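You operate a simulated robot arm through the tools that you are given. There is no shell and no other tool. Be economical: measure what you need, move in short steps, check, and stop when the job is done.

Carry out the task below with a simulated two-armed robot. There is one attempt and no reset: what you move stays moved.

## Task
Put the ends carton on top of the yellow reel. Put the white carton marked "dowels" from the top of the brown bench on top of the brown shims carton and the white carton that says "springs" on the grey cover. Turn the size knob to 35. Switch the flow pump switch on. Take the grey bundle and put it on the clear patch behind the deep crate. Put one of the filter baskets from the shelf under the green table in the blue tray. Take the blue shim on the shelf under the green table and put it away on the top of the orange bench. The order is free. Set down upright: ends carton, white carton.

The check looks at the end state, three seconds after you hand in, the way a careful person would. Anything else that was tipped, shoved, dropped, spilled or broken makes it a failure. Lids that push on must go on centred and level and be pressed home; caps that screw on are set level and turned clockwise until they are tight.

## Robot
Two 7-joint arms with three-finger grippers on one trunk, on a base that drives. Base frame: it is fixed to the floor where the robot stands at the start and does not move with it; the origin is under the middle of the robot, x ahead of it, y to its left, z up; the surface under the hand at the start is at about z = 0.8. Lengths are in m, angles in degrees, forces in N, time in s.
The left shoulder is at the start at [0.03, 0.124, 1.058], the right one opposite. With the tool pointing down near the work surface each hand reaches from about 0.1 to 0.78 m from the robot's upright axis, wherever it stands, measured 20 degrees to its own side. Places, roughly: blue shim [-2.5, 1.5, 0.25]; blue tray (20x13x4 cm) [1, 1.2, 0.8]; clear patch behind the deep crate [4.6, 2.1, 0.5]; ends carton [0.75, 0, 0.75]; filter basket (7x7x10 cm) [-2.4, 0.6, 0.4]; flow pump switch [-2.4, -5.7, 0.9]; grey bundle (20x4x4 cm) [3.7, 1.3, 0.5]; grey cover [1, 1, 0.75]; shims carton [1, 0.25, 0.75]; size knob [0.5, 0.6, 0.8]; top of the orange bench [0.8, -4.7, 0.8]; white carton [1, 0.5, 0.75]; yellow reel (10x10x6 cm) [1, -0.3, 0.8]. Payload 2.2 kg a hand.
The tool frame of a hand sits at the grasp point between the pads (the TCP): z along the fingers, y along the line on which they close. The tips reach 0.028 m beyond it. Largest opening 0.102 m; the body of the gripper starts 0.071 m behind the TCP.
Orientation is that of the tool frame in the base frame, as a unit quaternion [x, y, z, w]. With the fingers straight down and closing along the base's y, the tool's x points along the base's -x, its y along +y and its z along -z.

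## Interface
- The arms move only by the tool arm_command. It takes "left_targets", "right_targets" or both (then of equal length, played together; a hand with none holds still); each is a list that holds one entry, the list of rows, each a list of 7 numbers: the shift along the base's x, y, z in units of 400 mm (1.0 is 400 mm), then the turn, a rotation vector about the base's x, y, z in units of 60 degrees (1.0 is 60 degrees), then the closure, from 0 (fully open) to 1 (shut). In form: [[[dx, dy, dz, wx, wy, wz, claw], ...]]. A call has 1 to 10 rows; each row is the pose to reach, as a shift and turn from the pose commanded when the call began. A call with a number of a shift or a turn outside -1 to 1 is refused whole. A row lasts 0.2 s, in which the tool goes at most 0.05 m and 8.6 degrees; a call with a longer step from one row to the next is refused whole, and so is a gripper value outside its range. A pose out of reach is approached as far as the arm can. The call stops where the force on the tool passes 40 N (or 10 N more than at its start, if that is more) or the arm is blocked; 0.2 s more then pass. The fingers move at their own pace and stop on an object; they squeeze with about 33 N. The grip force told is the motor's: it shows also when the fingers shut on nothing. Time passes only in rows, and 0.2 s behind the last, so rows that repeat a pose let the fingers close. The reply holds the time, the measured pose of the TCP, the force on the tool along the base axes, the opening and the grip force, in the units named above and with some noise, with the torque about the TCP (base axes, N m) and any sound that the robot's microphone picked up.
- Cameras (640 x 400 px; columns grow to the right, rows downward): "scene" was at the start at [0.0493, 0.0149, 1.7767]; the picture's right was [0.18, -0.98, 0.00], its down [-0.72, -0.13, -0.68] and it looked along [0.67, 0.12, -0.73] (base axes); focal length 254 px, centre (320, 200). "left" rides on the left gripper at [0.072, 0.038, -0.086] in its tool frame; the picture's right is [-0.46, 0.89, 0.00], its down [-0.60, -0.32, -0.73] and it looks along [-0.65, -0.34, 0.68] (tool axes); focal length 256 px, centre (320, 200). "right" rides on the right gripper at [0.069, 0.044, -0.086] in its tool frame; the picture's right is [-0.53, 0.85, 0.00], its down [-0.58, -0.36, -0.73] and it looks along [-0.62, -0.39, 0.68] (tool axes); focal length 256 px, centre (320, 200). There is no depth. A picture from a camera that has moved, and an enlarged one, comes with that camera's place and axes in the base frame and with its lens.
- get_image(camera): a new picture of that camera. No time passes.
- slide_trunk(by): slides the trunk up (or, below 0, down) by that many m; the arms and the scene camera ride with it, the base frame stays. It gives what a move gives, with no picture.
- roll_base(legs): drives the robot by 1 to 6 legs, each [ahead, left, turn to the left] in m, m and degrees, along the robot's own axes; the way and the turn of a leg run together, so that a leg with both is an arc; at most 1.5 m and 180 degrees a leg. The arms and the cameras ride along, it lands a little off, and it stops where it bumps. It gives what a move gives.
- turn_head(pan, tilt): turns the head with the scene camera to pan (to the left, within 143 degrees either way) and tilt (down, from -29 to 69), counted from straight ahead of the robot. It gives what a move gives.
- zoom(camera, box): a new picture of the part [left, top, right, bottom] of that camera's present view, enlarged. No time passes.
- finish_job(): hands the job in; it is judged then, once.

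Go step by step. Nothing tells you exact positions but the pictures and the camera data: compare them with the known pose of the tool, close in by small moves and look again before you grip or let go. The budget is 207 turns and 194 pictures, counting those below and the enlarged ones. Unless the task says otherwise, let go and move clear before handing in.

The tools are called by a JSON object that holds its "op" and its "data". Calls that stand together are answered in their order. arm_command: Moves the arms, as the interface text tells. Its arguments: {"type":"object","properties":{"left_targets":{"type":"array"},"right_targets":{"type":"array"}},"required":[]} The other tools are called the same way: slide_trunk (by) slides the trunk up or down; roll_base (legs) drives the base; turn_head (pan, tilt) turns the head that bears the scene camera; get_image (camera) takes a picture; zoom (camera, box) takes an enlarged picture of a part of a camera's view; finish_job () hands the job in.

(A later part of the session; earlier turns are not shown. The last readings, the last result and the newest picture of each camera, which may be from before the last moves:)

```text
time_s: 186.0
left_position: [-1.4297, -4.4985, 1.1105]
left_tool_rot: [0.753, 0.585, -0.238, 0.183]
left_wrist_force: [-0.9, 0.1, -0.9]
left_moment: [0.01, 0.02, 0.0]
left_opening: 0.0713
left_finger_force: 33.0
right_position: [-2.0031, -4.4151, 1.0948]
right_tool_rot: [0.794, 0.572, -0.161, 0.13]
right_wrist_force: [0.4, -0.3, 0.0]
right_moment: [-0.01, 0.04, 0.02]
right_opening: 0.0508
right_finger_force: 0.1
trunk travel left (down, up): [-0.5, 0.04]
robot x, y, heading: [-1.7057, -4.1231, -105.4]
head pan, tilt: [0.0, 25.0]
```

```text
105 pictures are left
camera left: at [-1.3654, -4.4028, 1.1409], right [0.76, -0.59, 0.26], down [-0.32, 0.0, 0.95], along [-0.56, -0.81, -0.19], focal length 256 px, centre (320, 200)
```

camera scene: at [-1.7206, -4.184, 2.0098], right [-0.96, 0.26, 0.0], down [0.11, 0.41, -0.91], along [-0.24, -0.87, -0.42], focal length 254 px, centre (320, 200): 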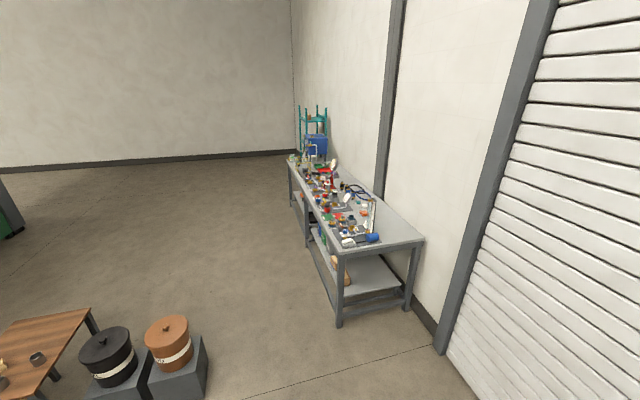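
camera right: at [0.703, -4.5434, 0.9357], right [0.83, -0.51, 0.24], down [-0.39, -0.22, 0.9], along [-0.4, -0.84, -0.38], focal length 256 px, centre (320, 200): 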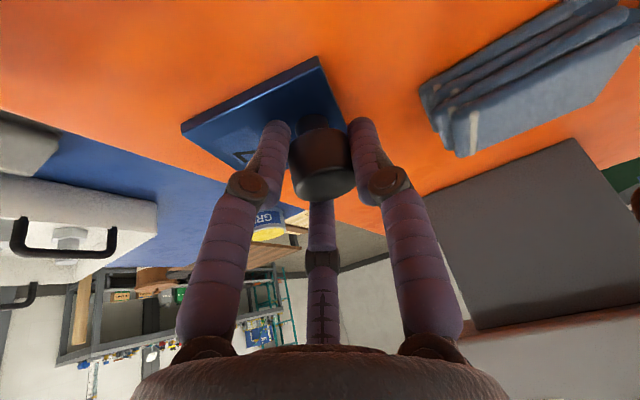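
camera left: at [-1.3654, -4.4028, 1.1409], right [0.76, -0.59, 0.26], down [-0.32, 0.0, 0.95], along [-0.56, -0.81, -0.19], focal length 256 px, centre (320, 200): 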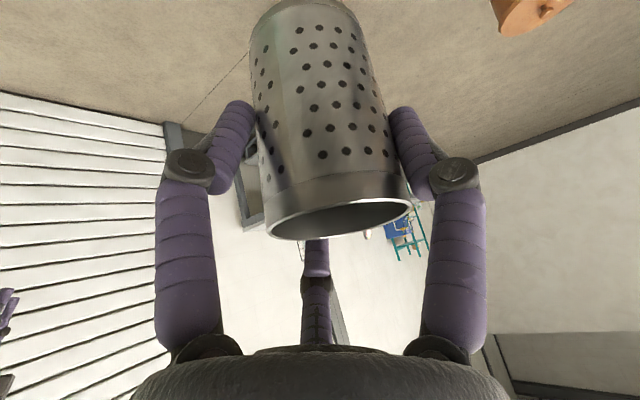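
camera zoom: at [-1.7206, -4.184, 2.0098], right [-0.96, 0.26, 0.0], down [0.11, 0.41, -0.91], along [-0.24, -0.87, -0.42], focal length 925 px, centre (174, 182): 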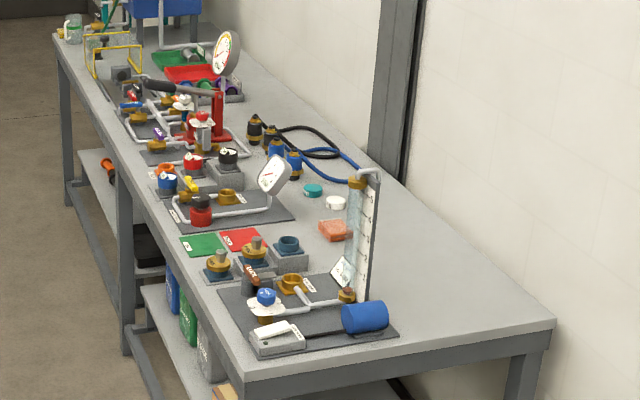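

The flow pump switch is the white rocker on the grey box at the near corner, at about [-2.36, -5.69]. I'll move up to it from the north side.

{"op": "roll_base", "data": {"legs": [[0, 0, 15.4], [0.9, -0.45, 0]]}}

{"op": "turn_head", "data": {"pan": -10, "tilt": 50}}

{"op": "get_image", "data": {"camera": "scene"}}

{"op": "zoom", "data": {"camera": "scene", "box": [260, 150, 400, 250]}}

```text
time_s: 192.1
left_position: [-1.7835, -5.3007, 1.1105]
left_tool_rot: [0.667, 0.682, -0.211, 0.214]
left_wrist_force: [-0.2, 0.3, -1.3]
left_moment: [0.01, -0.02, -0.01]
left_opening: 0.0711
left_finger_force: 32.6
right_position: [-2.3562, -5.3755, 1.0952]
right_tool_rot: [0.71, 0.673, -0.142, 0.151]
right_wrist_force: [-0.4, -0.6, 0.2]
right_moment: [-0.02, -0.03, -0.02]
right_opening: 0.051
right_finger_force: 0.1
trunk travel left (down, up): [-0.5, 0.04]
robot x, y, heading: [-2.149, -5.0136, -89.8]
head pan, tilt: [0.0, 25.0]
```

```text
time_s: 192.9
left_position: [-1.782, -5.3013, 1.1109]
left_tool_rot: [0.667, 0.682, -0.212, 0.213]
left_wrist_force: [-0.8, 0.0, -1.6]
left_moment: [0.03, -0.02, 0.03]
left_opening: 0.0708
left_finger_force: 32.7
right_position: [-2.3563, -5.3741, 1.096]
right_tool_rot: [0.709, 0.674, -0.143, 0.151]
right_wrist_force: [-0.4, -0.4, -0.1]
right_moment: [0.01, -0.03, 0.03]
right_opening: 0.0509
right_finger_force: 0.1
trunk travel left (down, up): [-0.5, 0.04]
robot x, y, heading: [-2.1477, -5.0146, -89.6]
head pan, tilt: [-10.0, 50.0]
```

```text
104 pictures are left
camera scene: at [-2.1595, -5.0592, 1.9725], right [-0.99, 0.17, 0.0], down [0.13, 0.75, -0.64], along [-0.11, -0.63, -0.77], focal length 254 px, centre (320, 200)
```

scene: 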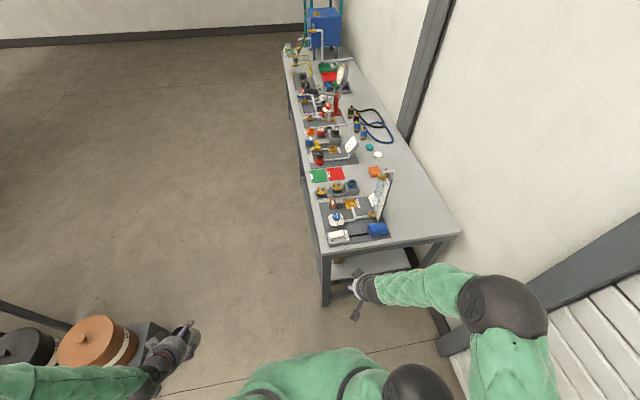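

```text
4.00 times, centred on (330, 200) of scene
camera zoom: at [-2.1595, -5.0592, 1.9725], right [-0.99, 0.17, 0.0], down [0.13, 0.75, -0.64], along [-0.11, -0.63, -0.77], focal length 1018 px, centre (280, 200)
```

zoom: 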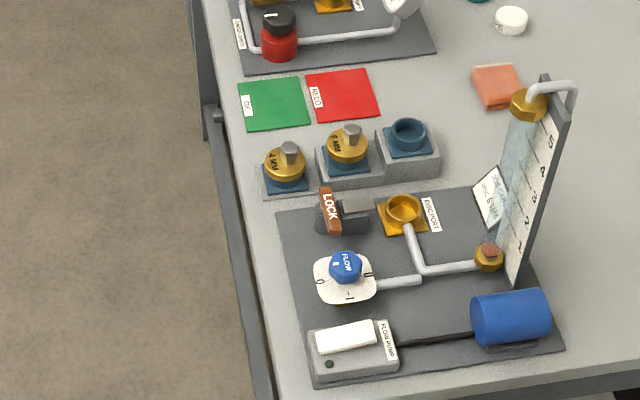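

{"op": "zoom", "data": {"camera": "scene", "box": [320, 222, 370, 252]}}

{"op": "arm_command", "data": {"right_targets": [[[0, 0, 0, 0, 0, 0, 1], [0, 0, 0, 0, 0, 0, 1]]]}}

{"op": "get_image", "data": {"camera": "right"}}

```text
12.80 times, centred on (345, 237) of scene
camera zoom: at [-2.1595, -5.0592, 1.9725], right [-0.99, 0.17, 0.0], down [0.13, 0.75, -0.64], along [-0.11, -0.63, -0.77], focal length 3256 px, centre (0, -274)
```

zoom: 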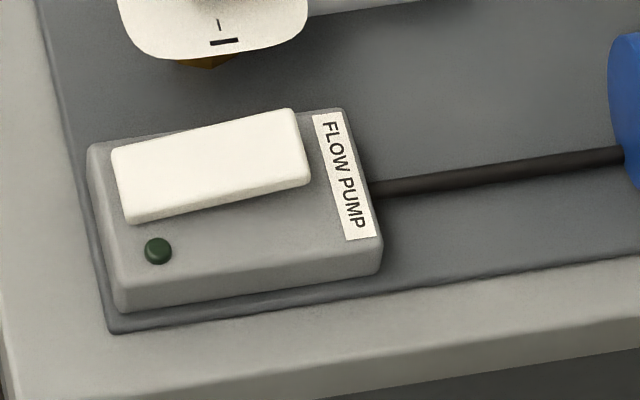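

```text
time_s: 193.6
left_position: [-1.7821, -5.3007, 1.1107]
left_tool_rot: [0.668, 0.682, -0.211, 0.213]
left_wrist_force: [1.3, 0.5, -1.7]
left_moment: [0.03, -0.01, 0.0]
left_opening: 0.0716
left_finger_force: 32.5
right_position: [-2.3568, -5.3757, 1.0943]
right_tool_rot: [0.709, 0.674, -0.143, 0.151]
right_wrist_force: [-0.5, -0.2, -0.3]
right_moment: [0.0, 0.0, 0.02]
right_opening: 0.002
right_finger_force: 31.5
trunk travel left (down, up): [-0.5, 0.04]
robot x, y, heading: [-2.1469, -5.0131, -89.7]
head pan, tilt: [-10.0, 50.0]
```

```text
101 pictures are left
camera right: at [-2.3094, -5.2782, 1.1477], right [0.82, -0.53, 0.24], down [-0.4, -0.21, 0.89], along [-0.42, -0.82, -0.38], focal length 256 px, centre (320, 200)
```

right: 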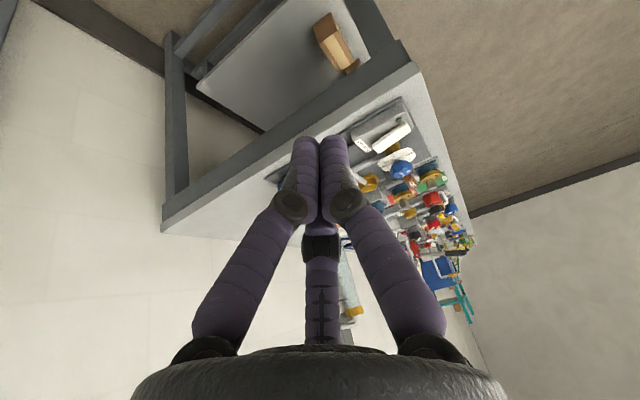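

{"op": "zoom", "data": {"camera": "right", "box": [345, 100, 425, 160]}}

```text
6.67 times, centred on (385, 130) of right
camera zoom: at [-2.3094, -5.2782, 1.1477], right [0.82, -0.53, 0.24], down [-0.4, -0.21, 0.89], along [-0.42, -0.82, -0.38], focal length 1707 px, centre (-113, 667)
```

zoom: 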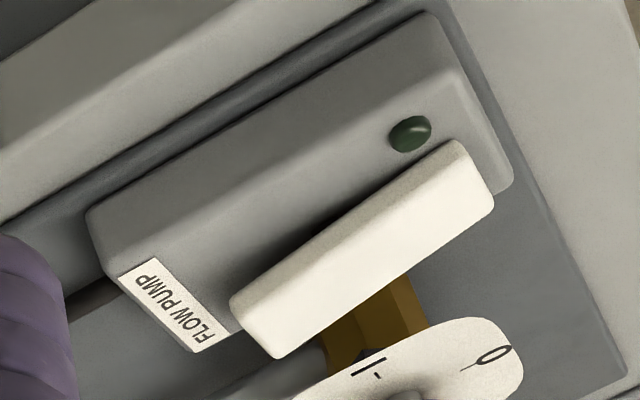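

The rocker's raised end is near the FLOW PUMP label at [-2.383, -5.707, 0.906], and the LED is dark (off). I'll bring the closed fingertips just above that end.

{"op": "arm_command", "data": {"right_targets": [[[-0.006, -0.09, 0, 0, 0, 0, 1], [-0.012, -0.18, 0, 0, 0, 0, 1], [-0.018, -0.27, 0, 0, 0, 0, 1], [-0.024, -0.36, 0, 0, 0, 0, 1], [-0.03, -0.45, 0, 0, 0, 0, 1], [-0.036, -0.54, -0.05, 0, 0, 0, 1], [-0.042, -0.63, -0.1, 0, 0, 0, 1], [-0.048, -0.72, -0.2, 0, 0, 0, 1], [-0.053, -0.796, -0.29, 0, 0, 0, 1]]]}}

{"op": "get_image", "data": {"camera": "right"}}

{"op": "zoom", "data": {"camera": "scene", "box": [310, 205, 380, 255]}}

```text
refused: row 8 steps farther than a row can; nothing moved
```

```text
99 pictures are left
camera right: at [-2.3094, -5.2782, 1.1477], right [0.82, -0.53, 0.24], down [-0.4, -0.21, 0.89], along [-0.42, -0.82, -0.38], focal length 256 px, centre (320, 200)
```

right: 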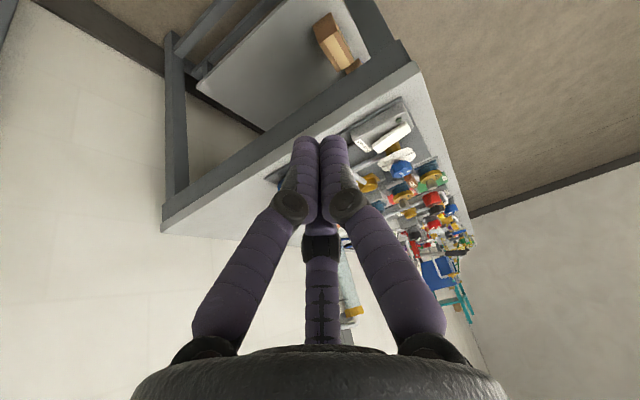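

```text
8.00 times, centred on (345, 230) of scene
camera zoom: at [-2.1596, -5.0594, 1.9724], right [-0.99, 0.17, 0.0], down [0.13, 0.76, -0.64], along [-0.11, -0.63, -0.77], focal length 2035 px, centre (120, -40)
```

zoom: 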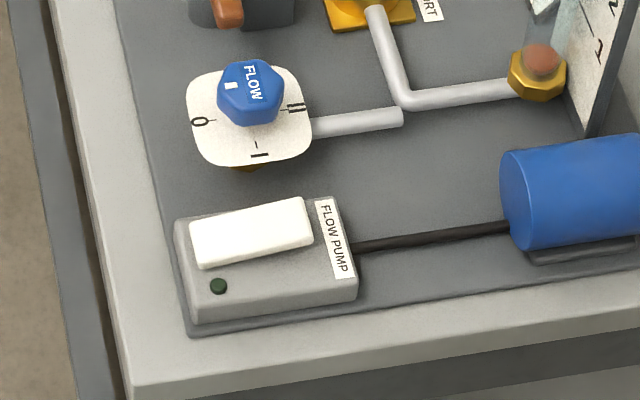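

{"op": "arm_command", "data": {"right_targets": [[[-0.006, -0.09, 0, 0, 0, 0, 1], [-0.012, -0.18, 0, 0, 0, 0, 1], [-0.018, -0.27, 0, 0, 0, 0, 1], [-0.024, -0.36, 0, 0, 0, 0, 1], [-0.03, -0.45, 0, 0, 0, 0, 1], [-0.036, -0.54, -0.05, 0, 0, 0, 1], [-0.042, -0.63, -0.1, 0, 0, 0, 1], [-0.048, -0.71, -0.17, 0, 0, 0, 1], [-0.053, -0.78, -0.24, 0, 0, 0, 1], [-0.053, -0.796, -0.29, 0, 0, 0, 1]]]}}

{"op": "get_image", "data": {"camera": "right"}}

{"op": "zoom", "data": {"camera": "scene", "box": [310, 205, 380, 255]}}

```text
time_s: 195.8
left_position: [-1.7827, -5.3007, 1.111]
left_tool_rot: [0.667, 0.682, -0.211, 0.213]
left_wrist_force: [0.5, -0.5, -2.0]
left_moment: [0.02, -0.02, 0.01]
left_opening: 0.0712
left_finger_force: 33.4
right_position: [-2.3784, -5.6967, 0.9807]
right_tool_rot: [0.708, 0.675, -0.141, 0.153]
right_wrist_force: [0.3, -0.6, 0.7]
right_moment: [0.02, -0.01, 0.02]
right_opening: 0.002
right_finger_force: 31.2
trunk travel left (down, up): [-0.5, 0.04]
robot x, y, heading: [-2.1451, -5.0134, -89.5]
head pan, tilt: [-10.0, 50.0]
```

```text
97 pictures are left
camera right: at [-2.3311, -5.5987, 1.0332], right [0.82, -0.53, 0.24], down [-0.4, -0.21, 0.89], along [-0.42, -0.82, -0.38], focal length 256 px, centre (320, 200)
```

right: 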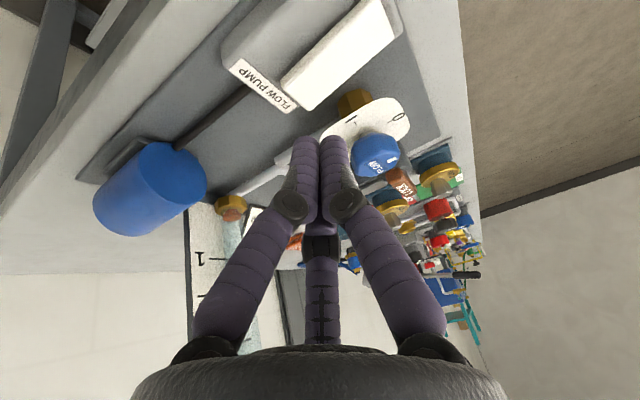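

```text
8.00 times, centred on (345, 230) of scene
camera zoom: at [-2.1598, -5.0593, 1.9724], right [-0.99, 0.17, 0.0], down [0.13, 0.76, -0.64], along [-0.11, -0.63, -0.77], focal length 2035 px, centre (120, -40)
```

zoom: 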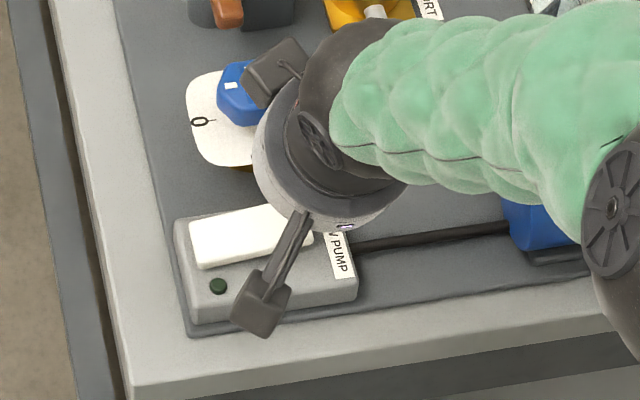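

The fingertips are directly above the raised end. I'll press down slowly.

{"op": "arm_command", "data": {"right_targets": [[[0, 0, -0.05, 0, 0, 0, 1], [0, 0, -0.1, 0, 0, 0, 1], [0, 0, -0.13, 0, 0, 0, 1], [0, 0, -0.15, 0, 0, 0, 1], [0, 0, -0.17, 0, 0, 0, 1]]]}}

{"op": "zoom", "data": {"camera": "scene", "box": [310, 205, 380, 255]}}

```text
time_s: 196.9
left_position: [-1.7816, -5.2977, 1.112]
left_tool_rot: [0.667, 0.681, -0.212, 0.214]
left_wrist_force: [0.8, -0.9, -1.1]
left_moment: [0.0, 0.01, 0.0]
left_opening: 0.0711
left_finger_force: 33.2
right_position: [-2.3785, -5.6945, 0.9145]
right_tool_rot: [0.709, 0.673, -0.145, 0.154]
right_wrist_force: [-1.0, 12.0, 24.6]
right_moment: [0.0, -0.4, 0.02]
right_opening: 0.002
right_finger_force: 31.7
trunk travel left (down, up): [-0.5, 0.04]
robot x, y, heading: [-2.1504, -5.0135, -89.6]
head pan, tilt: [-10.0, 50.0]
```

```text
8.00 times, centred on (345, 230) of scene
camera zoom: at [-2.1589, -5.0546, 1.9728], right [-0.99, 0.17, 0.0], down [0.13, 0.75, -0.64], along [-0.11, -0.64, -0.76], focal length 2035 px, centre (120, -40)
```

zoom: 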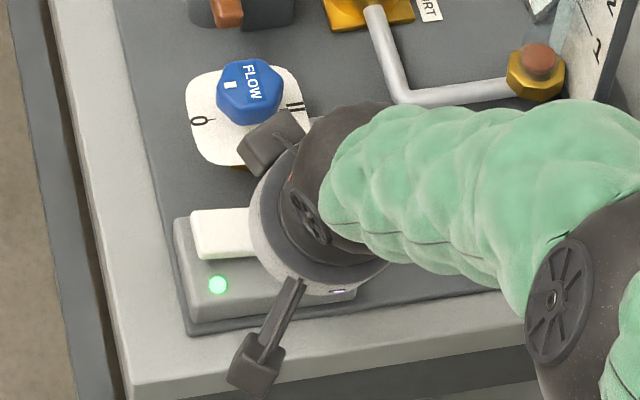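

The LED is green, so the pump is on. I'll lift and retract, then drive back north.

{"op": "arm_command", "data": {"right_targets": [[[0, 0, 0.08, 0, 0, 0, 1], [0, 0.02, 0.18, 0, 0, 0, 1], [0, 0.08, 0.28, 0, 0, 0, 1], [0, 0.18, 0.34, 0, 0, 0, 1], [0, 0.28, 0.4, 0, 0, 0, 1], [0, 0.4, 0.42, 0, 0, 0, 1], [0, 0.52, 0.42, 0, 0, 0, 1], [0.02, 0.64, 0.42, 0, 0, 0, 1], [0.04, 0.76, 0.42, 0, 0, 0, 1]]]}}

{"op": "zoom", "data": {"camera": "scene", "box": [300, 195, 400, 265]}}

{"op": "roll_base", "data": {"legs": [[-0.9, 0.45, -0.5], [-1.5, 0, 0], [-1.5, 0, 0]]}}

```text
time_s: 198.9
left_position: [-1.7827, -5.3003, 1.1108]
left_tool_rot: [0.668, 0.682, -0.211, 0.212]
left_wrist_force: [-0.4, 0.6, -1.2]
left_moment: [-0.01, 0.04, 0.01]
left_opening: 0.0712
left_finger_force: 33.3
right_position: [-2.3628, -5.3871, 1.079]
right_tool_rot: [0.708, 0.674, -0.142, 0.153]
right_wrist_force: [0.0, 0.7, 0.1]
right_moment: [-0.01, 0.01, 0.0]
right_opening: 0.0021
right_finger_force: 31.5
trunk travel left (down, up): [-0.5, 0.04]
robot x, y, heading: [-2.1443, -5.0137, -89.7]
head pan, tilt: [-10.0, 50.0]
```

```text
5.71 times, centred on (350, 230) of scene
camera zoom: at [-2.1593, -5.0571, 1.9725], right [-0.99, 0.17, 0.0], down [0.13, 0.75, -0.64], along [-0.11, -0.63, -0.77], focal length 1454 px, centre (149, 29)
```

zoom: 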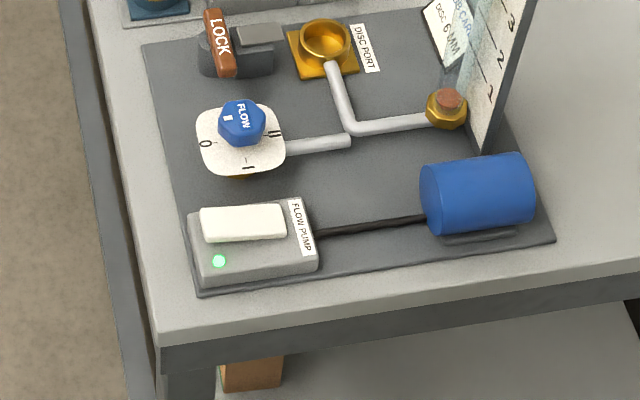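

```text
time_s: 218.1
left_position: [-1.3521, -1.4238, 1.1118]
left_tool_rot: [0.658, 0.691, -0.209, 0.215]
left_wrist_force: [-0.1, -0.4, -1.7]
left_moment: [-0.01, -0.02, 0.0]
left_opening: 0.0702
left_finger_force: 32.8
right_position: [-1.9302, -1.5285, 1.0783]
right_tool_rot: [0.7, 0.684, -0.14, 0.153]
right_wrist_force: [-0.3, 0.1, -0.1]
right_moment: [0.03, 0.0, -0.01]
right_opening: 0.0021
right_finger_force: 31.5
trunk travel left (down, up): [-0.5, 0.04]
robot x, y, heading: [-1.7219, -1.1488, -87.9]
head pan, tilt: [-10.0, 50.0]
```

The pump stays on. I'll continue north around the left end of the brown bench.

{"op": "roll_base", "data": {"legs": [[-1.5, 0.5, -2], [-1.5, 0.2, 0], [-0.7, 0, 0]]}}

{"op": "turn_head", "data": {"pan": 80, "tilt": 35}}

{"op": "get_image", "data": {"camera": "scene"}}

```text
refused: leg 1 is longer than a leg can be; nothing moved
```

```text
time_s: 219.7
left_position: [-1.351, -1.4242, 1.1127]
left_tool_rot: [0.658, 0.691, -0.209, 0.216]
left_wrist_force: [0.1, 0.5, -1.2]
left_moment: [0.01, 0.03, 0.0]
left_opening: 0.0709
left_finger_force: 32.5
right_position: [-1.9293, -1.5274, 1.0782]
right_tool_rot: [0.7, 0.684, -0.14, 0.153]
right_wrist_force: [0.2, 1.0, 0.1]
right_moment: [0.0, -0.04, 0.03]
right_opening: 0.0021
right_finger_force: 31.3
trunk travel left (down, up): [-0.5, 0.04]
robot x, y, heading: [-1.7258, -1.1507, -88.0]
head pan, tilt: [80.0, 35.0]
```

```text
93 pictures are left
camera scene: at [-1.6375, -1.1296, 1.9941], right [-0.14, -0.99, 0.0], down [-0.57, 0.08, -0.82], along [0.81, -0.12, -0.57], focal length 254 px, centre (320, 200)
```

scene: 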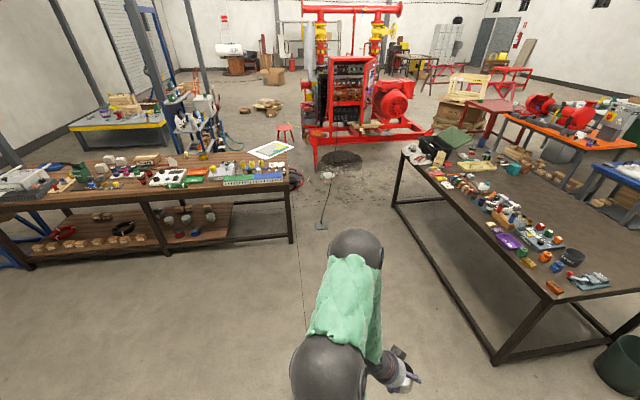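

{"op": "roll_base", "data": {"legs": [[-1.4, 0.35, -2], [-1.4, 0.3, 0], [-0.9, 0, 0]]}}

{"op": "turn_head", "data": {"pan": 90, "tilt": 35}}

{"op": "get_image", "data": {"camera": "scene"}}

```text
time_s: 238.0
left_position: [-0.6636, 2.2509, 1.1103]
left_tool_rot: [0.677, 0.672, -0.215, 0.211]
left_wrist_force: [0.8, 0.5, -1.6]
left_moment: [0.0, 0.0, 0.04]
left_opening: 0.0705
left_finger_force: 32.8
right_position: [-1.2467, 2.1807, 1.0782]
right_tool_rot: [0.718, 0.664, -0.143, 0.149]
right_wrist_force: [-0.7, -0.1, 1.2]
right_moment: [0.02, 0.02, 0.0]
right_opening: 0.002
right_finger_force: 31.7
trunk travel left (down, up): [-0.5, 0.04]
robot x, y, heading: [-1.0159, 2.546, -91.2]
head pan, tilt: [80.0, 35.0]
```

```text
time_s: 238.7
left_position: [-0.6638, 2.2513, 1.1109]
left_tool_rot: [0.677, 0.672, -0.215, 0.209]
left_wrist_force: [-0.6, -0.3, -1.1]
left_moment: [0.02, 0.02, -0.01]
left_opening: 0.0702
left_finger_force: 33.3
right_position: [-1.2466, 2.1797, 1.078]
right_tool_rot: [0.718, 0.664, -0.144, 0.149]
right_wrist_force: [0.5, 0.0, -0.6]
right_moment: [-0.03, -0.01, 0.0]
right_opening: 0.0018
right_finger_force: 31.9
trunk travel left (down, up): [-0.5, 0.04]
robot x, y, heading: [-1.0194, 2.5464, -91.4]
head pan, tilt: [90.0, 35.0]
```

```text
92 pictures are left
camera scene: at [-0.9313, 2.5768, 1.9941], right [-0.02, -1.0, 0.0], down [-0.57, 0.01, -0.82], along [0.82, -0.02, -0.57], focal length 254 px, centre (320, 200)
```

scene: 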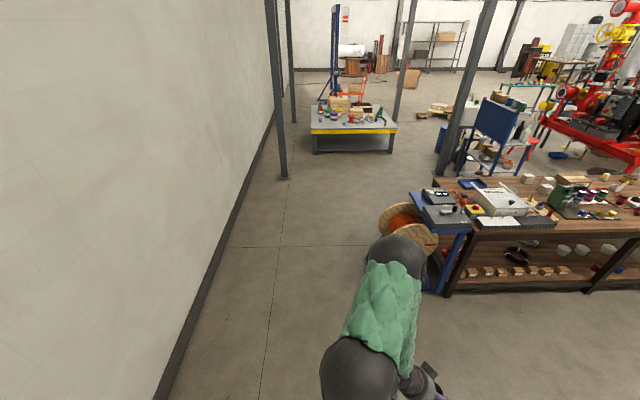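

The passage north of the bench is clear. I'll go along y≈2.65 to x≈1.7, then face -x and slide to behind the bench.

{"op": "roll_base", "data": {"legs": [[-0.1, 1.4, 1.3], [0, 1.3, 0], [0, 0, -90]]}}

{"op": "turn_head", "data": {"pan": 60, "tilt": 40}}

{"op": "get_image", "data": {"camera": "scene"}}

```text
time_s: 255.8
left_position: [1.406, 2.2732, 1.1121]
left_tool_rot: [0.954, 0.001, -0.3, -0.002]
left_wrist_force: [0.1, 1.0, -0.9]
left_moment: [0.0, -0.04, -0.03]
left_opening: 0.0699
left_finger_force: 33.1
right_position: [1.3305, 2.8563, 1.0777]
right_tool_rot: [0.978, -0.034, -0.208, 0.004]
right_wrist_force: [-0.5, 1.0, 0.2]
right_moment: [0.0, -0.01, -0.01]
right_opening: 0.0021
right_finger_force: 31.3
trunk travel left (down, up): [-0.5, 0.04]
robot x, y, heading: [1.7009, 2.6294, 179.1]
head pan, tilt: [90.0, 35.0]
```

```text
time_s: 256.7
left_position: [1.4071, 2.2742, 1.1118]
left_tool_rot: [0.954, 0.001, -0.299, -0.002]
left_wrist_force: [-0.8, 0.2, -1.7]
left_moment: [0.01, 0.0, 0.0]
left_opening: 0.0698
left_finger_force: 32.5
right_position: [1.3297, 2.8562, 1.0787]
right_tool_rot: [0.978, -0.034, -0.207, 0.003]
right_wrist_force: [-0.8, 0.0, 0.2]
right_moment: [0.03, 0.0, -0.02]
right_opening: 0.0021
right_finger_force: 31.6
trunk travel left (down, up): [-0.5, 0.04]
robot x, y, heading: [1.7072, 2.6332, 179.3]
head pan, tilt: [60.0, 40.0]
```

```text
91 pictures are left
camera scene: at [1.6876, 2.5595, 1.9866], right [-0.86, 0.51, 0.0], down [0.33, 0.55, -0.77], along [-0.39, -0.66, -0.64], focal length 254 px, centre (320, 200)
```

scene: 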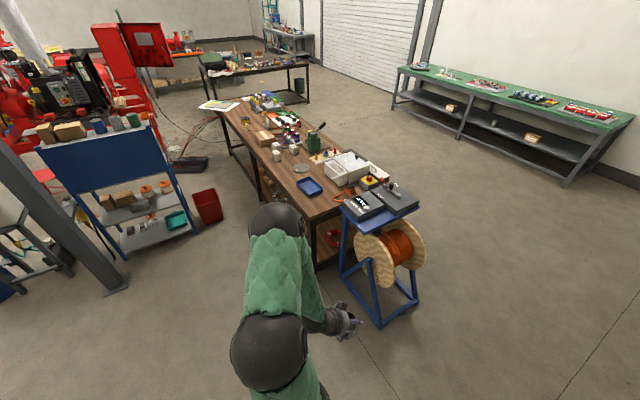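

I see the blue tray, grey cover and cartons along the bench's back edge, and a red bin on the floor at ≈[1.7, 0.17]. I'll first place the basket in the tray, sliding to y≈1.3.

{"op": "roll_base", "data": {"legs": [[0.05, 1.35, 0]]}}

{"op": "turn_head", "data": {"pan": 20, "tilt": 50}}

{"op": "get_image", "data": {"camera": "scene"}}

```text
time_s: 263.5
left_position: [1.3387, 0.9241, 1.1126]
left_tool_rot: [0.954, 0.002, -0.3, -0.002]
left_wrist_force: [0.1, -0.2, -0.8]
left_moment: [0.01, -0.01, 0.0]
left_opening: 0.0697
left_finger_force: 32.5
right_position: [1.2608, 1.5061, 1.0781]
right_tool_rot: [0.978, -0.033, -0.207, 0.004]
right_wrist_force: [0.1, 0.1, -0.2]
right_moment: [0.03, 0.02, -0.02]
right_opening: 0.0023
right_finger_force: 32.0
trunk travel left (down, up): [-0.5, 0.04]
robot x, y, heading: [1.634, 1.2811, 179.2]
head pan, tilt: [60.0, 40.0]
```

```text
time_s: 264.6
left_position: [1.3385, 0.9232, 1.1105]
left_tool_rot: [0.954, 0.002, -0.3, -0.001]
left_wrist_force: [-0.7, 0.3, -1.1]
left_moment: [0.0, -0.05, 0.02]
left_opening: 0.0698
left_finger_force: 32.9
right_position: [1.2618, 1.5072, 1.078]
right_tool_rot: [0.978, -0.034, -0.208, 0.005]
right_wrist_force: [0.4, -0.6, -1.1]
right_moment: [0.0, 0.0, 0.03]
right_opening: 0.0022
right_finger_force: 31.3
trunk travel left (down, up): [-0.5, 0.04]
robot x, y, heading: [1.6326, 1.2847, 179.2]
head pan, tilt: [20.0, 50.0]
```

```text
90 pictures are left
camera scene: at [1.5895, 1.2586, 1.9724], right [-0.33, 0.94, 0.0], down [0.72, 0.25, -0.64], along [-0.61, -0.21, -0.77], focal length 254 px, centre (320, 200)
```

scene: 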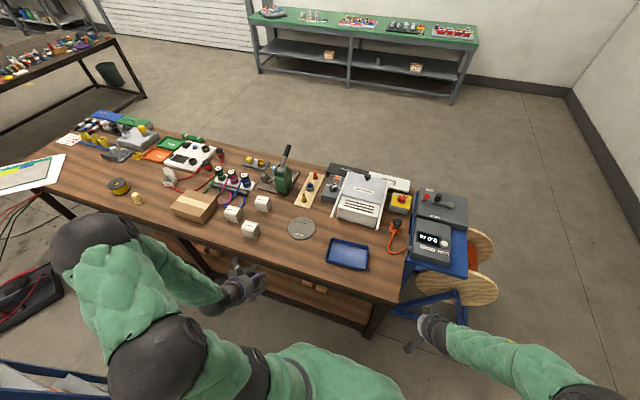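

The tray centre is at about [0.957, 1.19]. I'll bring the basket above it.

{"op": "arm_command", "data": {"left_targets": [[[-0.0954, 0.0667, -0.0275, 0, 0, 0, 1], [-0.191, 0.1335, -0.055, 0, 0, 0, 1], [-0.286, 0.2, -0.0825, 0, 0, 0, 1], [-0.382, 0.267, -0.11, 0, 0, 0, 1], [-0.477, 0.334, -0.1375, 0, 0, 0, 1], [-0.572, 0.4, -0.165, 0, 0, 0, 1], [-0.668, 0.467, -0.1925, 0, 0, 0, 1], [-0.763, 0.534, -0.22, 0, 0, 0, 1], [-0.859, 0.6, -0.2475, 0, 0, 0, 1], [-0.954, 0.6675, -0.275, 0, 0, 0, 1]]]}}

{"op": "get_image", "data": {"camera": "scene"}}

{"op": "get_image", "data": {"camera": "left"}}

```text
time_s: 266.8
left_position: [0.9563, 1.19, 1.0014]
left_tool_rot: [0.955, 0.002, -0.297, -0.001]
left_wrist_force: [-0.4, -0.1, -1.8]
left_moment: [0.01, -0.02, -0.01]
left_opening: 0.0696
left_finger_force: 33.2
right_position: [1.2603, 1.5072, 1.0785]
right_tool_rot: [0.978, -0.032, -0.208, 0.005]
right_wrist_force: [0.4, 0.9, -0.5]
right_moment: [0.0, 0.0, -0.02]
right_opening: 0.0022
right_finger_force: 30.8
trunk travel left (down, up): [-0.5, 0.04]
robot x, y, heading: [1.632, 1.284, 179.6]
head pan, tilt: [20.0, 50.0]
```

```text
89 pictures are left
camera scene: at [1.5872, 1.2604, 1.9723], right [-0.33, 0.94, 0.0], down [0.72, 0.25, -0.64], along [-0.61, -0.21, -0.77], focal length 254 px, centre (320, 200)
```

scene: 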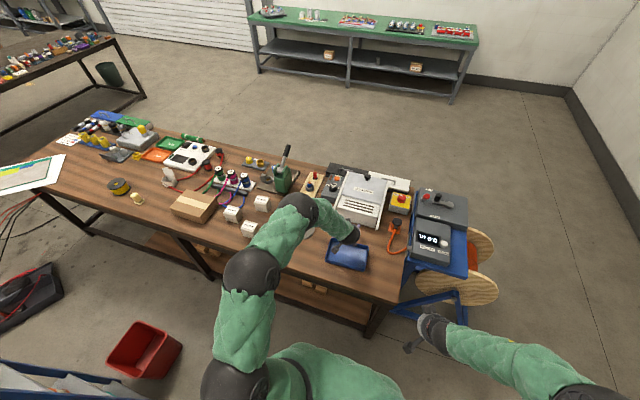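

```text
88 pictures are left
camera left: at [1.0662, 1.1519, 1.0309], right [-0.38, -0.89, 0.26], down [-0.08, 0.31, 0.95], along [-0.92, 0.34, -0.19], focal length 256 px, centre (320, 200)
```

left: 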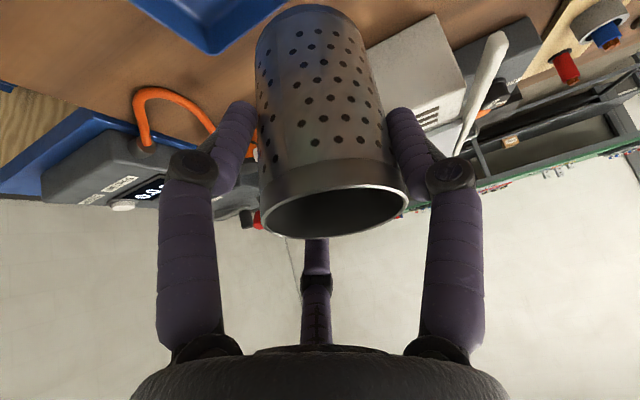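

The basket is over the tray centre (tray ≈ x 0.895–1.025, y 1.08–1.28). I'll lower to near contact.

{"op": "arm_command", "data": {"left_targets": [[[0.005, -0.01, -0.1, 0, 0, 0, 1], [0.005, -0.02, -0.2, 0, 0, 0, 1], [0.005, -0.02, -0.26, 0, 0, 0, 1], [0.005, -0.02, -0.275, 0, 0, 0, 1]]]}}

{"op": "get_image", "data": {"camera": "left"}}

{"op": "zoom", "data": {"camera": "scene", "box": [300, 200, 400, 290]}}

```text
time_s: 267.8
left_position: [0.9594, 1.1823, 0.8912]
left_tool_rot: [0.954, 0.002, -0.3, -0.002]
left_wrist_force: [0.1, -0.1, -1.0]
left_moment: [0.02, -0.02, 0.01]
left_opening: 0.0692
left_finger_force: 32.7
right_position: [1.2618, 1.5063, 1.0781]
right_tool_rot: [0.978, -0.034, -0.207, 0.005]
right_wrist_force: [1.2, 0.2, -0.1]
right_moment: [0.01, 0.01, -0.01]
right_opening: 0.002
right_finger_force: 31.7
trunk travel left (down, up): [-0.5, 0.04]
robot x, y, heading: [1.6319, 1.2832, 179.2]
head pan, tilt: [20.0, 50.0]
```

```text
87 pictures are left
camera left: at [1.0689, 1.1451, 0.9214], right [-0.38, -0.89, 0.26], down [-0.08, 0.31, 0.95], along [-0.92, 0.34, -0.19], focal length 256 px, centre (320, 200)
```

left: 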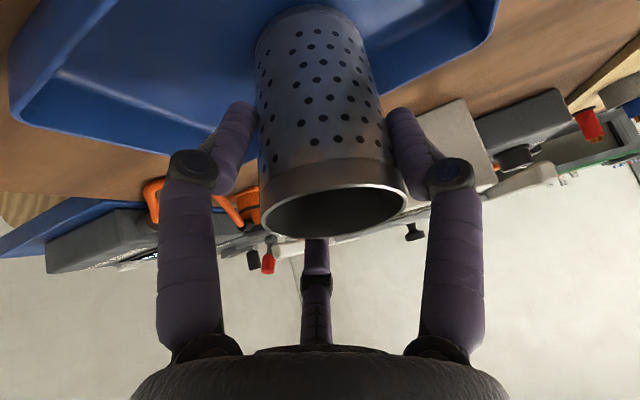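

```text
4.44 times, centred on (350, 245) of scene
camera zoom: at [1.5891, 1.2591, 1.9724], right [-0.33, 0.94, 0.0], down [0.72, 0.25, -0.64], along [-0.61, -0.21, -0.77], focal length 1131 px, centre (187, 0)
```

zoom: 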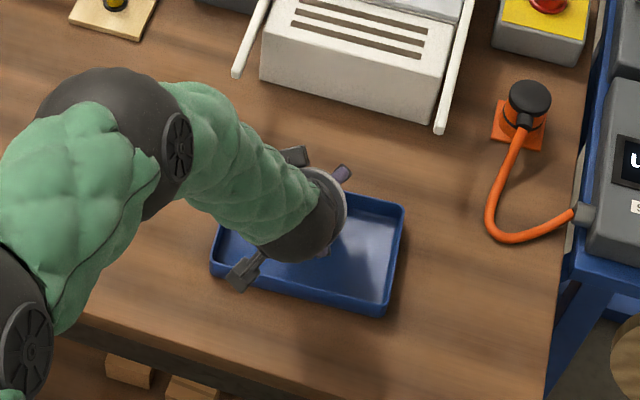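

{"op": "arm_command", "data": {"left_targets": [[[0, 0, -0.012, 0, 0, 0, 1], [0, 0, -0.024, 0, 0, 0, 1], [0, 0, -0.036, 0, 0, 0, 1]]]}}

{"op": "get_image", "data": {"camera": "left"}}

```text
time_s: 268.6
left_position: [0.9547, 1.1803, 0.8844]
left_tool_rot: [0.952, 0.004, -0.307, 0.002]
left_wrist_force: [-5.8, -3.4, 32.8]
left_moment: [-0.32, 0.12, -0.04]
left_opening: 0.0719
left_finger_force: 33.2
right_position: [1.2633, 1.5069, 1.0792]
right_tool_rot: [0.977, -0.034, -0.209, 0.005]
right_wrist_force: [-0.4, -0.3, 0.9]
right_moment: [-0.01, -0.01, -0.05]
right_opening: 0.0018
right_finger_force: 31.5
trunk travel left (down, up): [-0.5, 0.04]
robot x, y, heading: [1.6302, 1.2826, 179.4]
head pan, tilt: [20.0, 50.0]
```

```text
85 pictures are left
camera left: at [1.0641, 1.1436, 0.9119], right [-0.37, -0.89, 0.27], down [-0.06, 0.32, 0.95], along [-0.93, 0.33, -0.18], focal length 256 px, centre (320, 200)
```

left: 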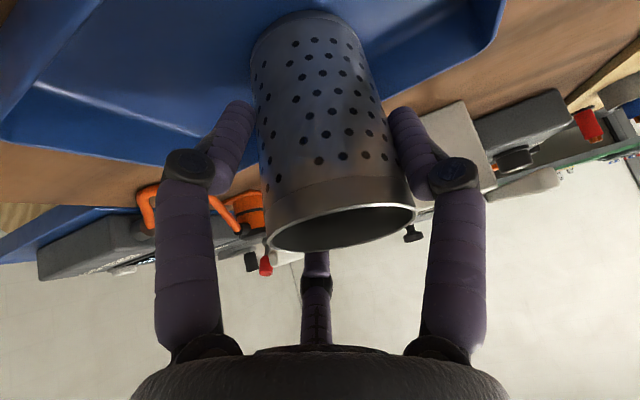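

It's in contact with the tray floor. I'll ease up, open, and withdraw along the tool axis.

{"op": "arm_command", "data": {"left_targets": [[[0, 0, 0.018, 0, 0, 0, 1], [0, 0, 0.018, 0, 0, 0, 0.15], [0, 0, 0.018, 0, 0, 0, 0], [0.0, 0, 0.018, 0, 0, 0, 0], [0.06, 0, 0.09, 0, 0, 0, 0], [0.12, 0, 0.18, 0, 0, 0, 0], [0.18, 0, 0.27, 0, 0, 0, 0], [0.24, 0, 0.36, 0, 0, 0, 0], [0.32, 0, 0.45, 0, 0, 0, 0]]]}}

{"op": "get_image", "data": {"camera": "left"}}

{"op": "zoom", "data": {"camera": "scene", "box": [300, 200, 400, 290]}}

```text
time_s: 270.6
left_position: [1.0897, 1.1836, 1.0586]
left_tool_rot: [0.954, 0.002, -0.3, -0.001]
left_wrist_force: [0.3, 0.2, -0.4]
left_moment: [0.01, 0.05, 0.01]
left_opening: 0.1023
left_finger_force: 0.1
right_position: [1.2624, 1.5064, 1.079]
right_tool_rot: [0.977, -0.033, -0.208, 0.006]
right_wrist_force: [-1.0, -0.6, 1.4]
right_moment: [0.01, -0.01, 0.01]
right_opening: 0.002
right_finger_force: 31.5
trunk travel left (down, up): [-0.5, 0.04]
robot x, y, heading: [1.6336, 1.284, 179.4]
head pan, tilt: [20.0, 50.0]
```

```text
84 pictures are left
camera left: at [1.1986, 1.1453, 1.0887], right [-0.38, -0.89, 0.26], down [-0.08, 0.31, 0.95], along [-0.92, 0.34, -0.19], focal length 256 px, centre (320, 200)
```

left: 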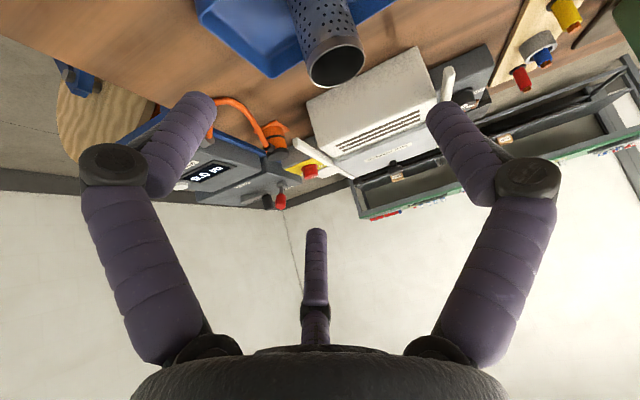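

```text
4.44 times, centred on (350, 245) of scene
camera zoom: at [1.5918, 1.2593, 1.9725], right [-0.33, 0.94, 0.0], down [0.72, 0.25, -0.64], along [-0.61, -0.21, -0.77], focal length 1131 px, centre (187, 0)
```

zoom: 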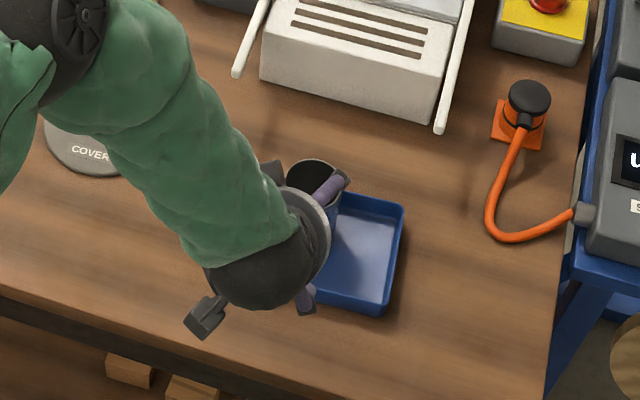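

The basket stands in the tray, and the disc marked COVER is visible. I'll straighten both hands to point down, retract, then lower the trunk and move to y≈0.65 for the cartons.

{"op": "arm_command", "data": {"left_targets": [[[0.1, 0, 0.02, 0, -0.1, 0, 0], [0.2, 0, 0.05, 0, -0.2, 0, 0], [0.3, -0.02, 0.1, 0, -0.3, 0, 0], [0.38, -0.06, 0.15, 0, -0.4, 0, 0], [0.42, -0.12, 0.2, 0, -0.5, 0, 0], [0.42, -0.2, 0.25, 0, -0.58, 0, 0]]], "right_targets": [[[0, 0, 0.02, 0, -0.07, 0, 0], [0, 0, 0.04, 0, -0.14, 0, 0], [0, 0, 0.06, 0, -0.21, 0, 0], [0, 0, 0.1, 0, -0.28, 0, 0], [0, 0, 0.15, 0, -0.35, 0, 0], [0, 0, 0.2, 0, -0.4, 0, 0]]]}}

{"op": "slide_trunk", "data": {"by": -0.15}}

{"op": "roll_base", "data": {"legs": [[0, 0.63, 0.5]]}}

{"op": "turn_head", "data": {"pan": 0, "tilt": 55}}

{"op": "get_image", "data": {"camera": "scene"}}

```text
time_s: 272.0
left_position: [1.2583, 1.1033, 1.1567]
left_tool_rot: [1.0, 0.003, 0.0, -0.003]
left_wrist_force: [0.3, -0.6, 0.3]
left_moment: [0.01, 0.02, -0.02]
left_opening: 0.102
left_finger_force: 0.1
right_position: [1.2631, 1.506, 1.1598]
right_tool_rot: [0.999, -0.034, 0.001, -0.002]
right_wrist_force: [0.5, -0.2, -0.5]
right_moment: [0.03, 0.03, -0.02]
right_opening: 0.1019
right_finger_force: 0.1
trunk travel left (down, up): [-0.5, 0.04]
robot x, y, heading: [1.6342, 1.2842, 179.2]
head pan, tilt: [20.0, 50.0]
```

```text
time_s: 273.7
left_position: [1.2566, 1.1043, 1.0081]
left_tool_rot: [1.0, 0.001, -0.002, -0.001]
left_wrist_force: [0.2, 0.0, -0.3]
left_moment: [0.0, 0.0, 0.01]
left_opening: 0.102
left_finger_force: 0.0
right_position: [1.2616, 1.5075, 1.0096]
right_tool_rot: [0.999, -0.033, 0.0, -0.003]
right_wrist_force: [0.0, -0.5, -0.1]
right_moment: [0.0, 0.02, -0.01]
right_opening: 0.1019
right_finger_force: 0.1
trunk travel left (down, up): [-0.35, 0.19]
robot x, y, heading: [1.6287, 1.2835, 179.2]
head pan, tilt: [20.0, 50.0]
```

```text
time_s: 277.2
left_position: [1.2538, 0.4786, 1.0067]
left_tool_rot: [1.0, 0.006, -0.001, 0.0]
left_wrist_force: [0.4, 0.0, -0.1]
left_moment: [0.0, -0.01, 0.02]
left_opening: 0.1018
left_finger_force: 0.1
right_position: [1.2562, 0.8824, 1.0089]
right_tool_rot: [1.0, -0.03, 0.001, -0.002]
right_wrist_force: [-1.0, -0.4, -0.9]
right_moment: [0.02, -0.04, 0.0]
right_opening: 0.1021
right_finger_force: 0.1
trunk travel left (down, up): [-0.35, 0.19]
robot x, y, heading: [1.6262, 0.6632, 179.8]
head pan, tilt: [20.0, 50.0]
```

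```text
time_s: 278.0
left_position: [1.2526, 0.4806, 1.0076]
left_tool_rot: [1.0, 0.006, -0.001, 0.0]
left_wrist_force: [-1.1, 0.0, 0.0]
left_moment: [0.02, -0.03, -0.01]
left_opening: 0.102
left_finger_force: 0.1
right_position: [1.2546, 0.8822, 1.008]
right_tool_rot: [1.0, -0.03, 0.0, -0.003]
right_wrist_force: [0.3, 0.1, -0.3]
right_moment: [0.01, 0.0, 0.0]
right_opening: 0.1018
right_finger_force: 0.0
trunk travel left (down, up): [-0.35, 0.19]
robot x, y, heading: [1.6279, 0.6656, 179.9]
head pan, tilt: [0.0, 55.0]
```

```text
82 pictures are left
camera scene: at [1.5848, 0.6631, 1.8159], right [0.0, 1.0, 0.0], down [0.82, 0.0, -0.57], along [-0.57, 0.0, -0.82], focal length 254 px, centre (320, 200)
```

scene: 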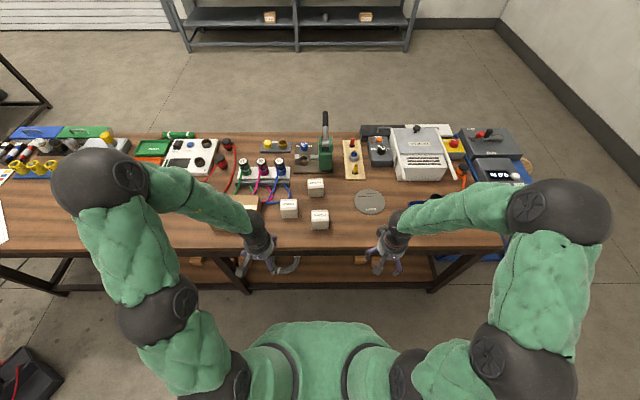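

{"op": "zoom", "data": {"camera": "scene", "box": [230, 160, 400, 250]}}

{"op": "get_image", "data": {"camera": "left"}}

```text
3.76 times, centred on (315, 205) of scene
camera zoom: at [1.5848, 0.6631, 1.8159], right [0.0, 1.0, 0.0], down [0.82, 0.0, -0.57], along [-0.57, 0.0, -0.82], focal length 958 px, centre (339, 181)
```

zoom: 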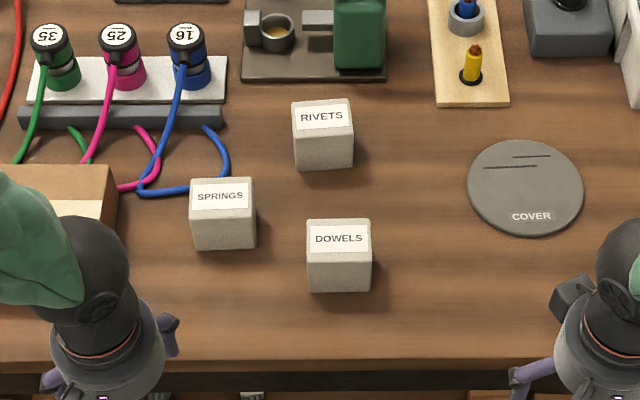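

```text
80 pictures are left
camera left: at [1.3263, 0.4425, 1.0937], right [-0.45, -0.89, 0.0], down [-0.61, 0.31, 0.73], along [-0.65, 0.33, -0.68], focal length 256 px, centre (320, 200)
```

left: 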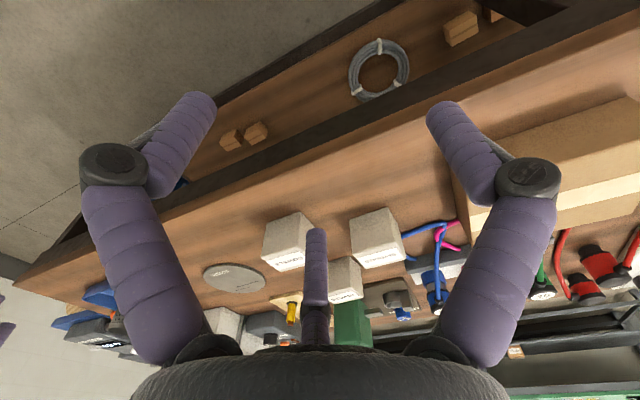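

The cartons are identified: DOWELS top centre ≈[1.006, 0.663, 0.868], SPRINGS ≈[0.946, 0.525], COVER further right. I'll bring the left hand above DOWELS.

{"op": "arm_command", "data": {"left_targets": [[[-0.09, 0.065, 0, 0, 0, 0, 0], [-0.18, 0.13, 0, 0, 0, 0, 0], [-0.27, 0.195, 0, 0, 0, 0, 0], [-0.36, 0.26, -0.01, 0, 0, 0, 0], [-0.45, 0.325, -0.02, 0, 0, 0, 0], [-0.54, 0.39, -0.03, 0, 0, 0, 0], [-0.619, 0.456, -0.04, 0, 0, 0, 0]]]}}

{"op": "get_image", "data": {"camera": "left"}}

{"op": "zoom", "data": {"camera": "scene", "box": [160, 150, 380, 280]}}

```text
time_s: 279.6
left_position: [1.002, 0.6624, 0.9919]
left_tool_rot: [1.0, 0.006, 0.0, -0.002]
left_wrist_force: [-0.3, 0.0, 0.1]
left_moment: [-0.05, -0.01, 0.01]
left_opening: 0.102
left_finger_force: 0.0
right_position: [1.2542, 0.8829, 1.0081]
right_tool_rot: [1.0, -0.03, 0.0, -0.002]
right_wrist_force: [-0.9, 0.0, -0.3]
right_moment: [-0.01, 0.01, 0.0]
right_opening: 0.1019
right_finger_force: 0.0
trunk travel left (down, up): [-0.35, 0.19]
robot x, y, heading: [1.6284, 0.664, 179.8]
head pan, tilt: [0.0, 55.0]
```

```text
79 pictures are left
camera left: at [1.0759, 0.626, 1.0775], right [-0.45, -0.89, 0.0], down [-0.61, 0.31, 0.73], along [-0.65, 0.33, -0.68], focal length 256 px, centre (320, 200)
```

left: 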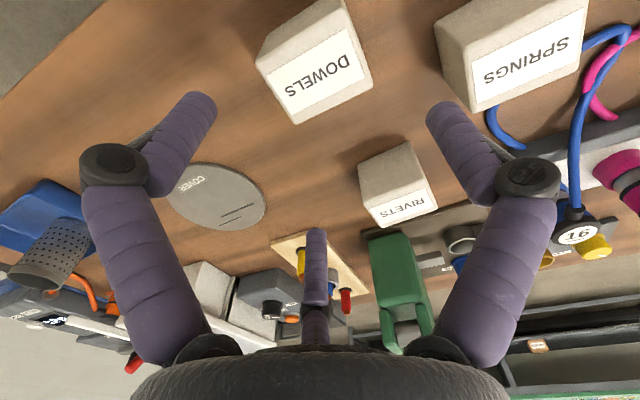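

```text
2.91 times, centred on (270, 215) of scene
camera zoom: at [1.5837, 0.6642, 1.8159], right [0.0, 1.0, 0.0], down [0.82, 0.0, -0.57], along [-0.57, 0.0, -0.82], focal length 740 px, centre (466, 156)
```

zoom: 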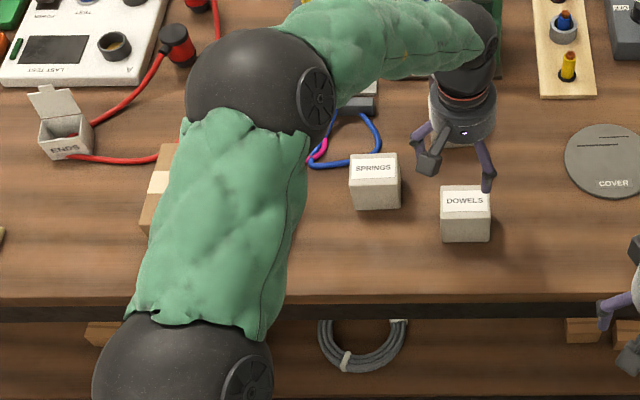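

The carton with the open flap is labelled ENDS, as hoped. DOWELS is centred at [1.004, 0.666]; I'll descend, grip and lift.

{"op": "arm_command", "data": {"left_targets": [[[0.005, 0.01, -0.1, 0, 0, 0, 0], [0.005, 0.01, -0.2, 0, 0, 0, 0], [0.005, 0.01, -0.3, 0, 0, 0, 0], [0.005, 0.01, -0.37, 0, 0, 0, 0], [0.005, 0.01, -0.37, 0, 0, 0, 1], [0.005, 0.01, -0.37, 0, 0, 0, 1], [0.005, 0.01, -0.37, 0, 0, 0, 1], [0.005, 0.01, -0.3, 0, 0, 0, 1], [0.005, 0.01, -0.2, 0, 0, 0, 1], [0.005, 0.01, -0.1, 0, 0, 0, 1]]]}}

{"op": "get_image", "data": {"camera": "left"}}

```text
time_s: 281.8
left_position: [1.0095, 0.6668, 0.9509]
left_tool_rot: [1.0, 0.006, 0.001, -0.001]
left_wrist_force: [0.7, -0.8, -2.5]
left_moment: [0.01, 0.02, 0.0]
left_opening: 0.0702
left_finger_force: 33.1
right_position: [1.2553, 0.8815, 1.0097]
right_tool_rot: [1.0, -0.03, 0.0, -0.003]
right_wrist_force: [0.4, 0.0, 0.5]
right_moment: [-0.01, 0.02, 0.02]
right_opening: 0.1019
right_finger_force: 0.0
trunk travel left (down, up): [-0.35, 0.19]
robot x, y, heading: [1.6284, 0.6605, 179.7]
head pan, tilt: [0.0, 55.0]
```

```text
77 pictures are left
camera left: at [1.0834, 0.6289, 1.0381], right [-0.46, -0.89, 0.0], down [-0.61, 0.31, 0.73], along [-0.65, 0.33, -0.68], focal length 256 px, centre (320, 200)
```

left: 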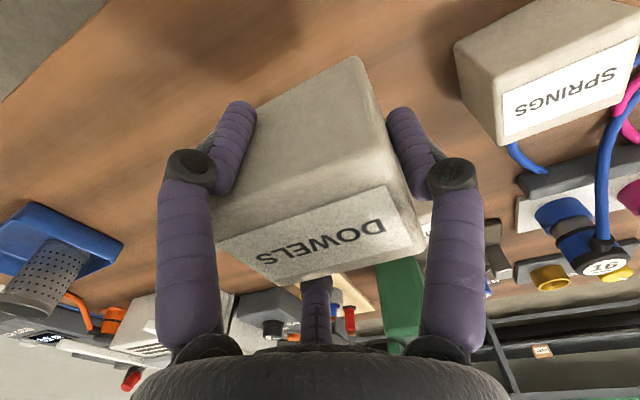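

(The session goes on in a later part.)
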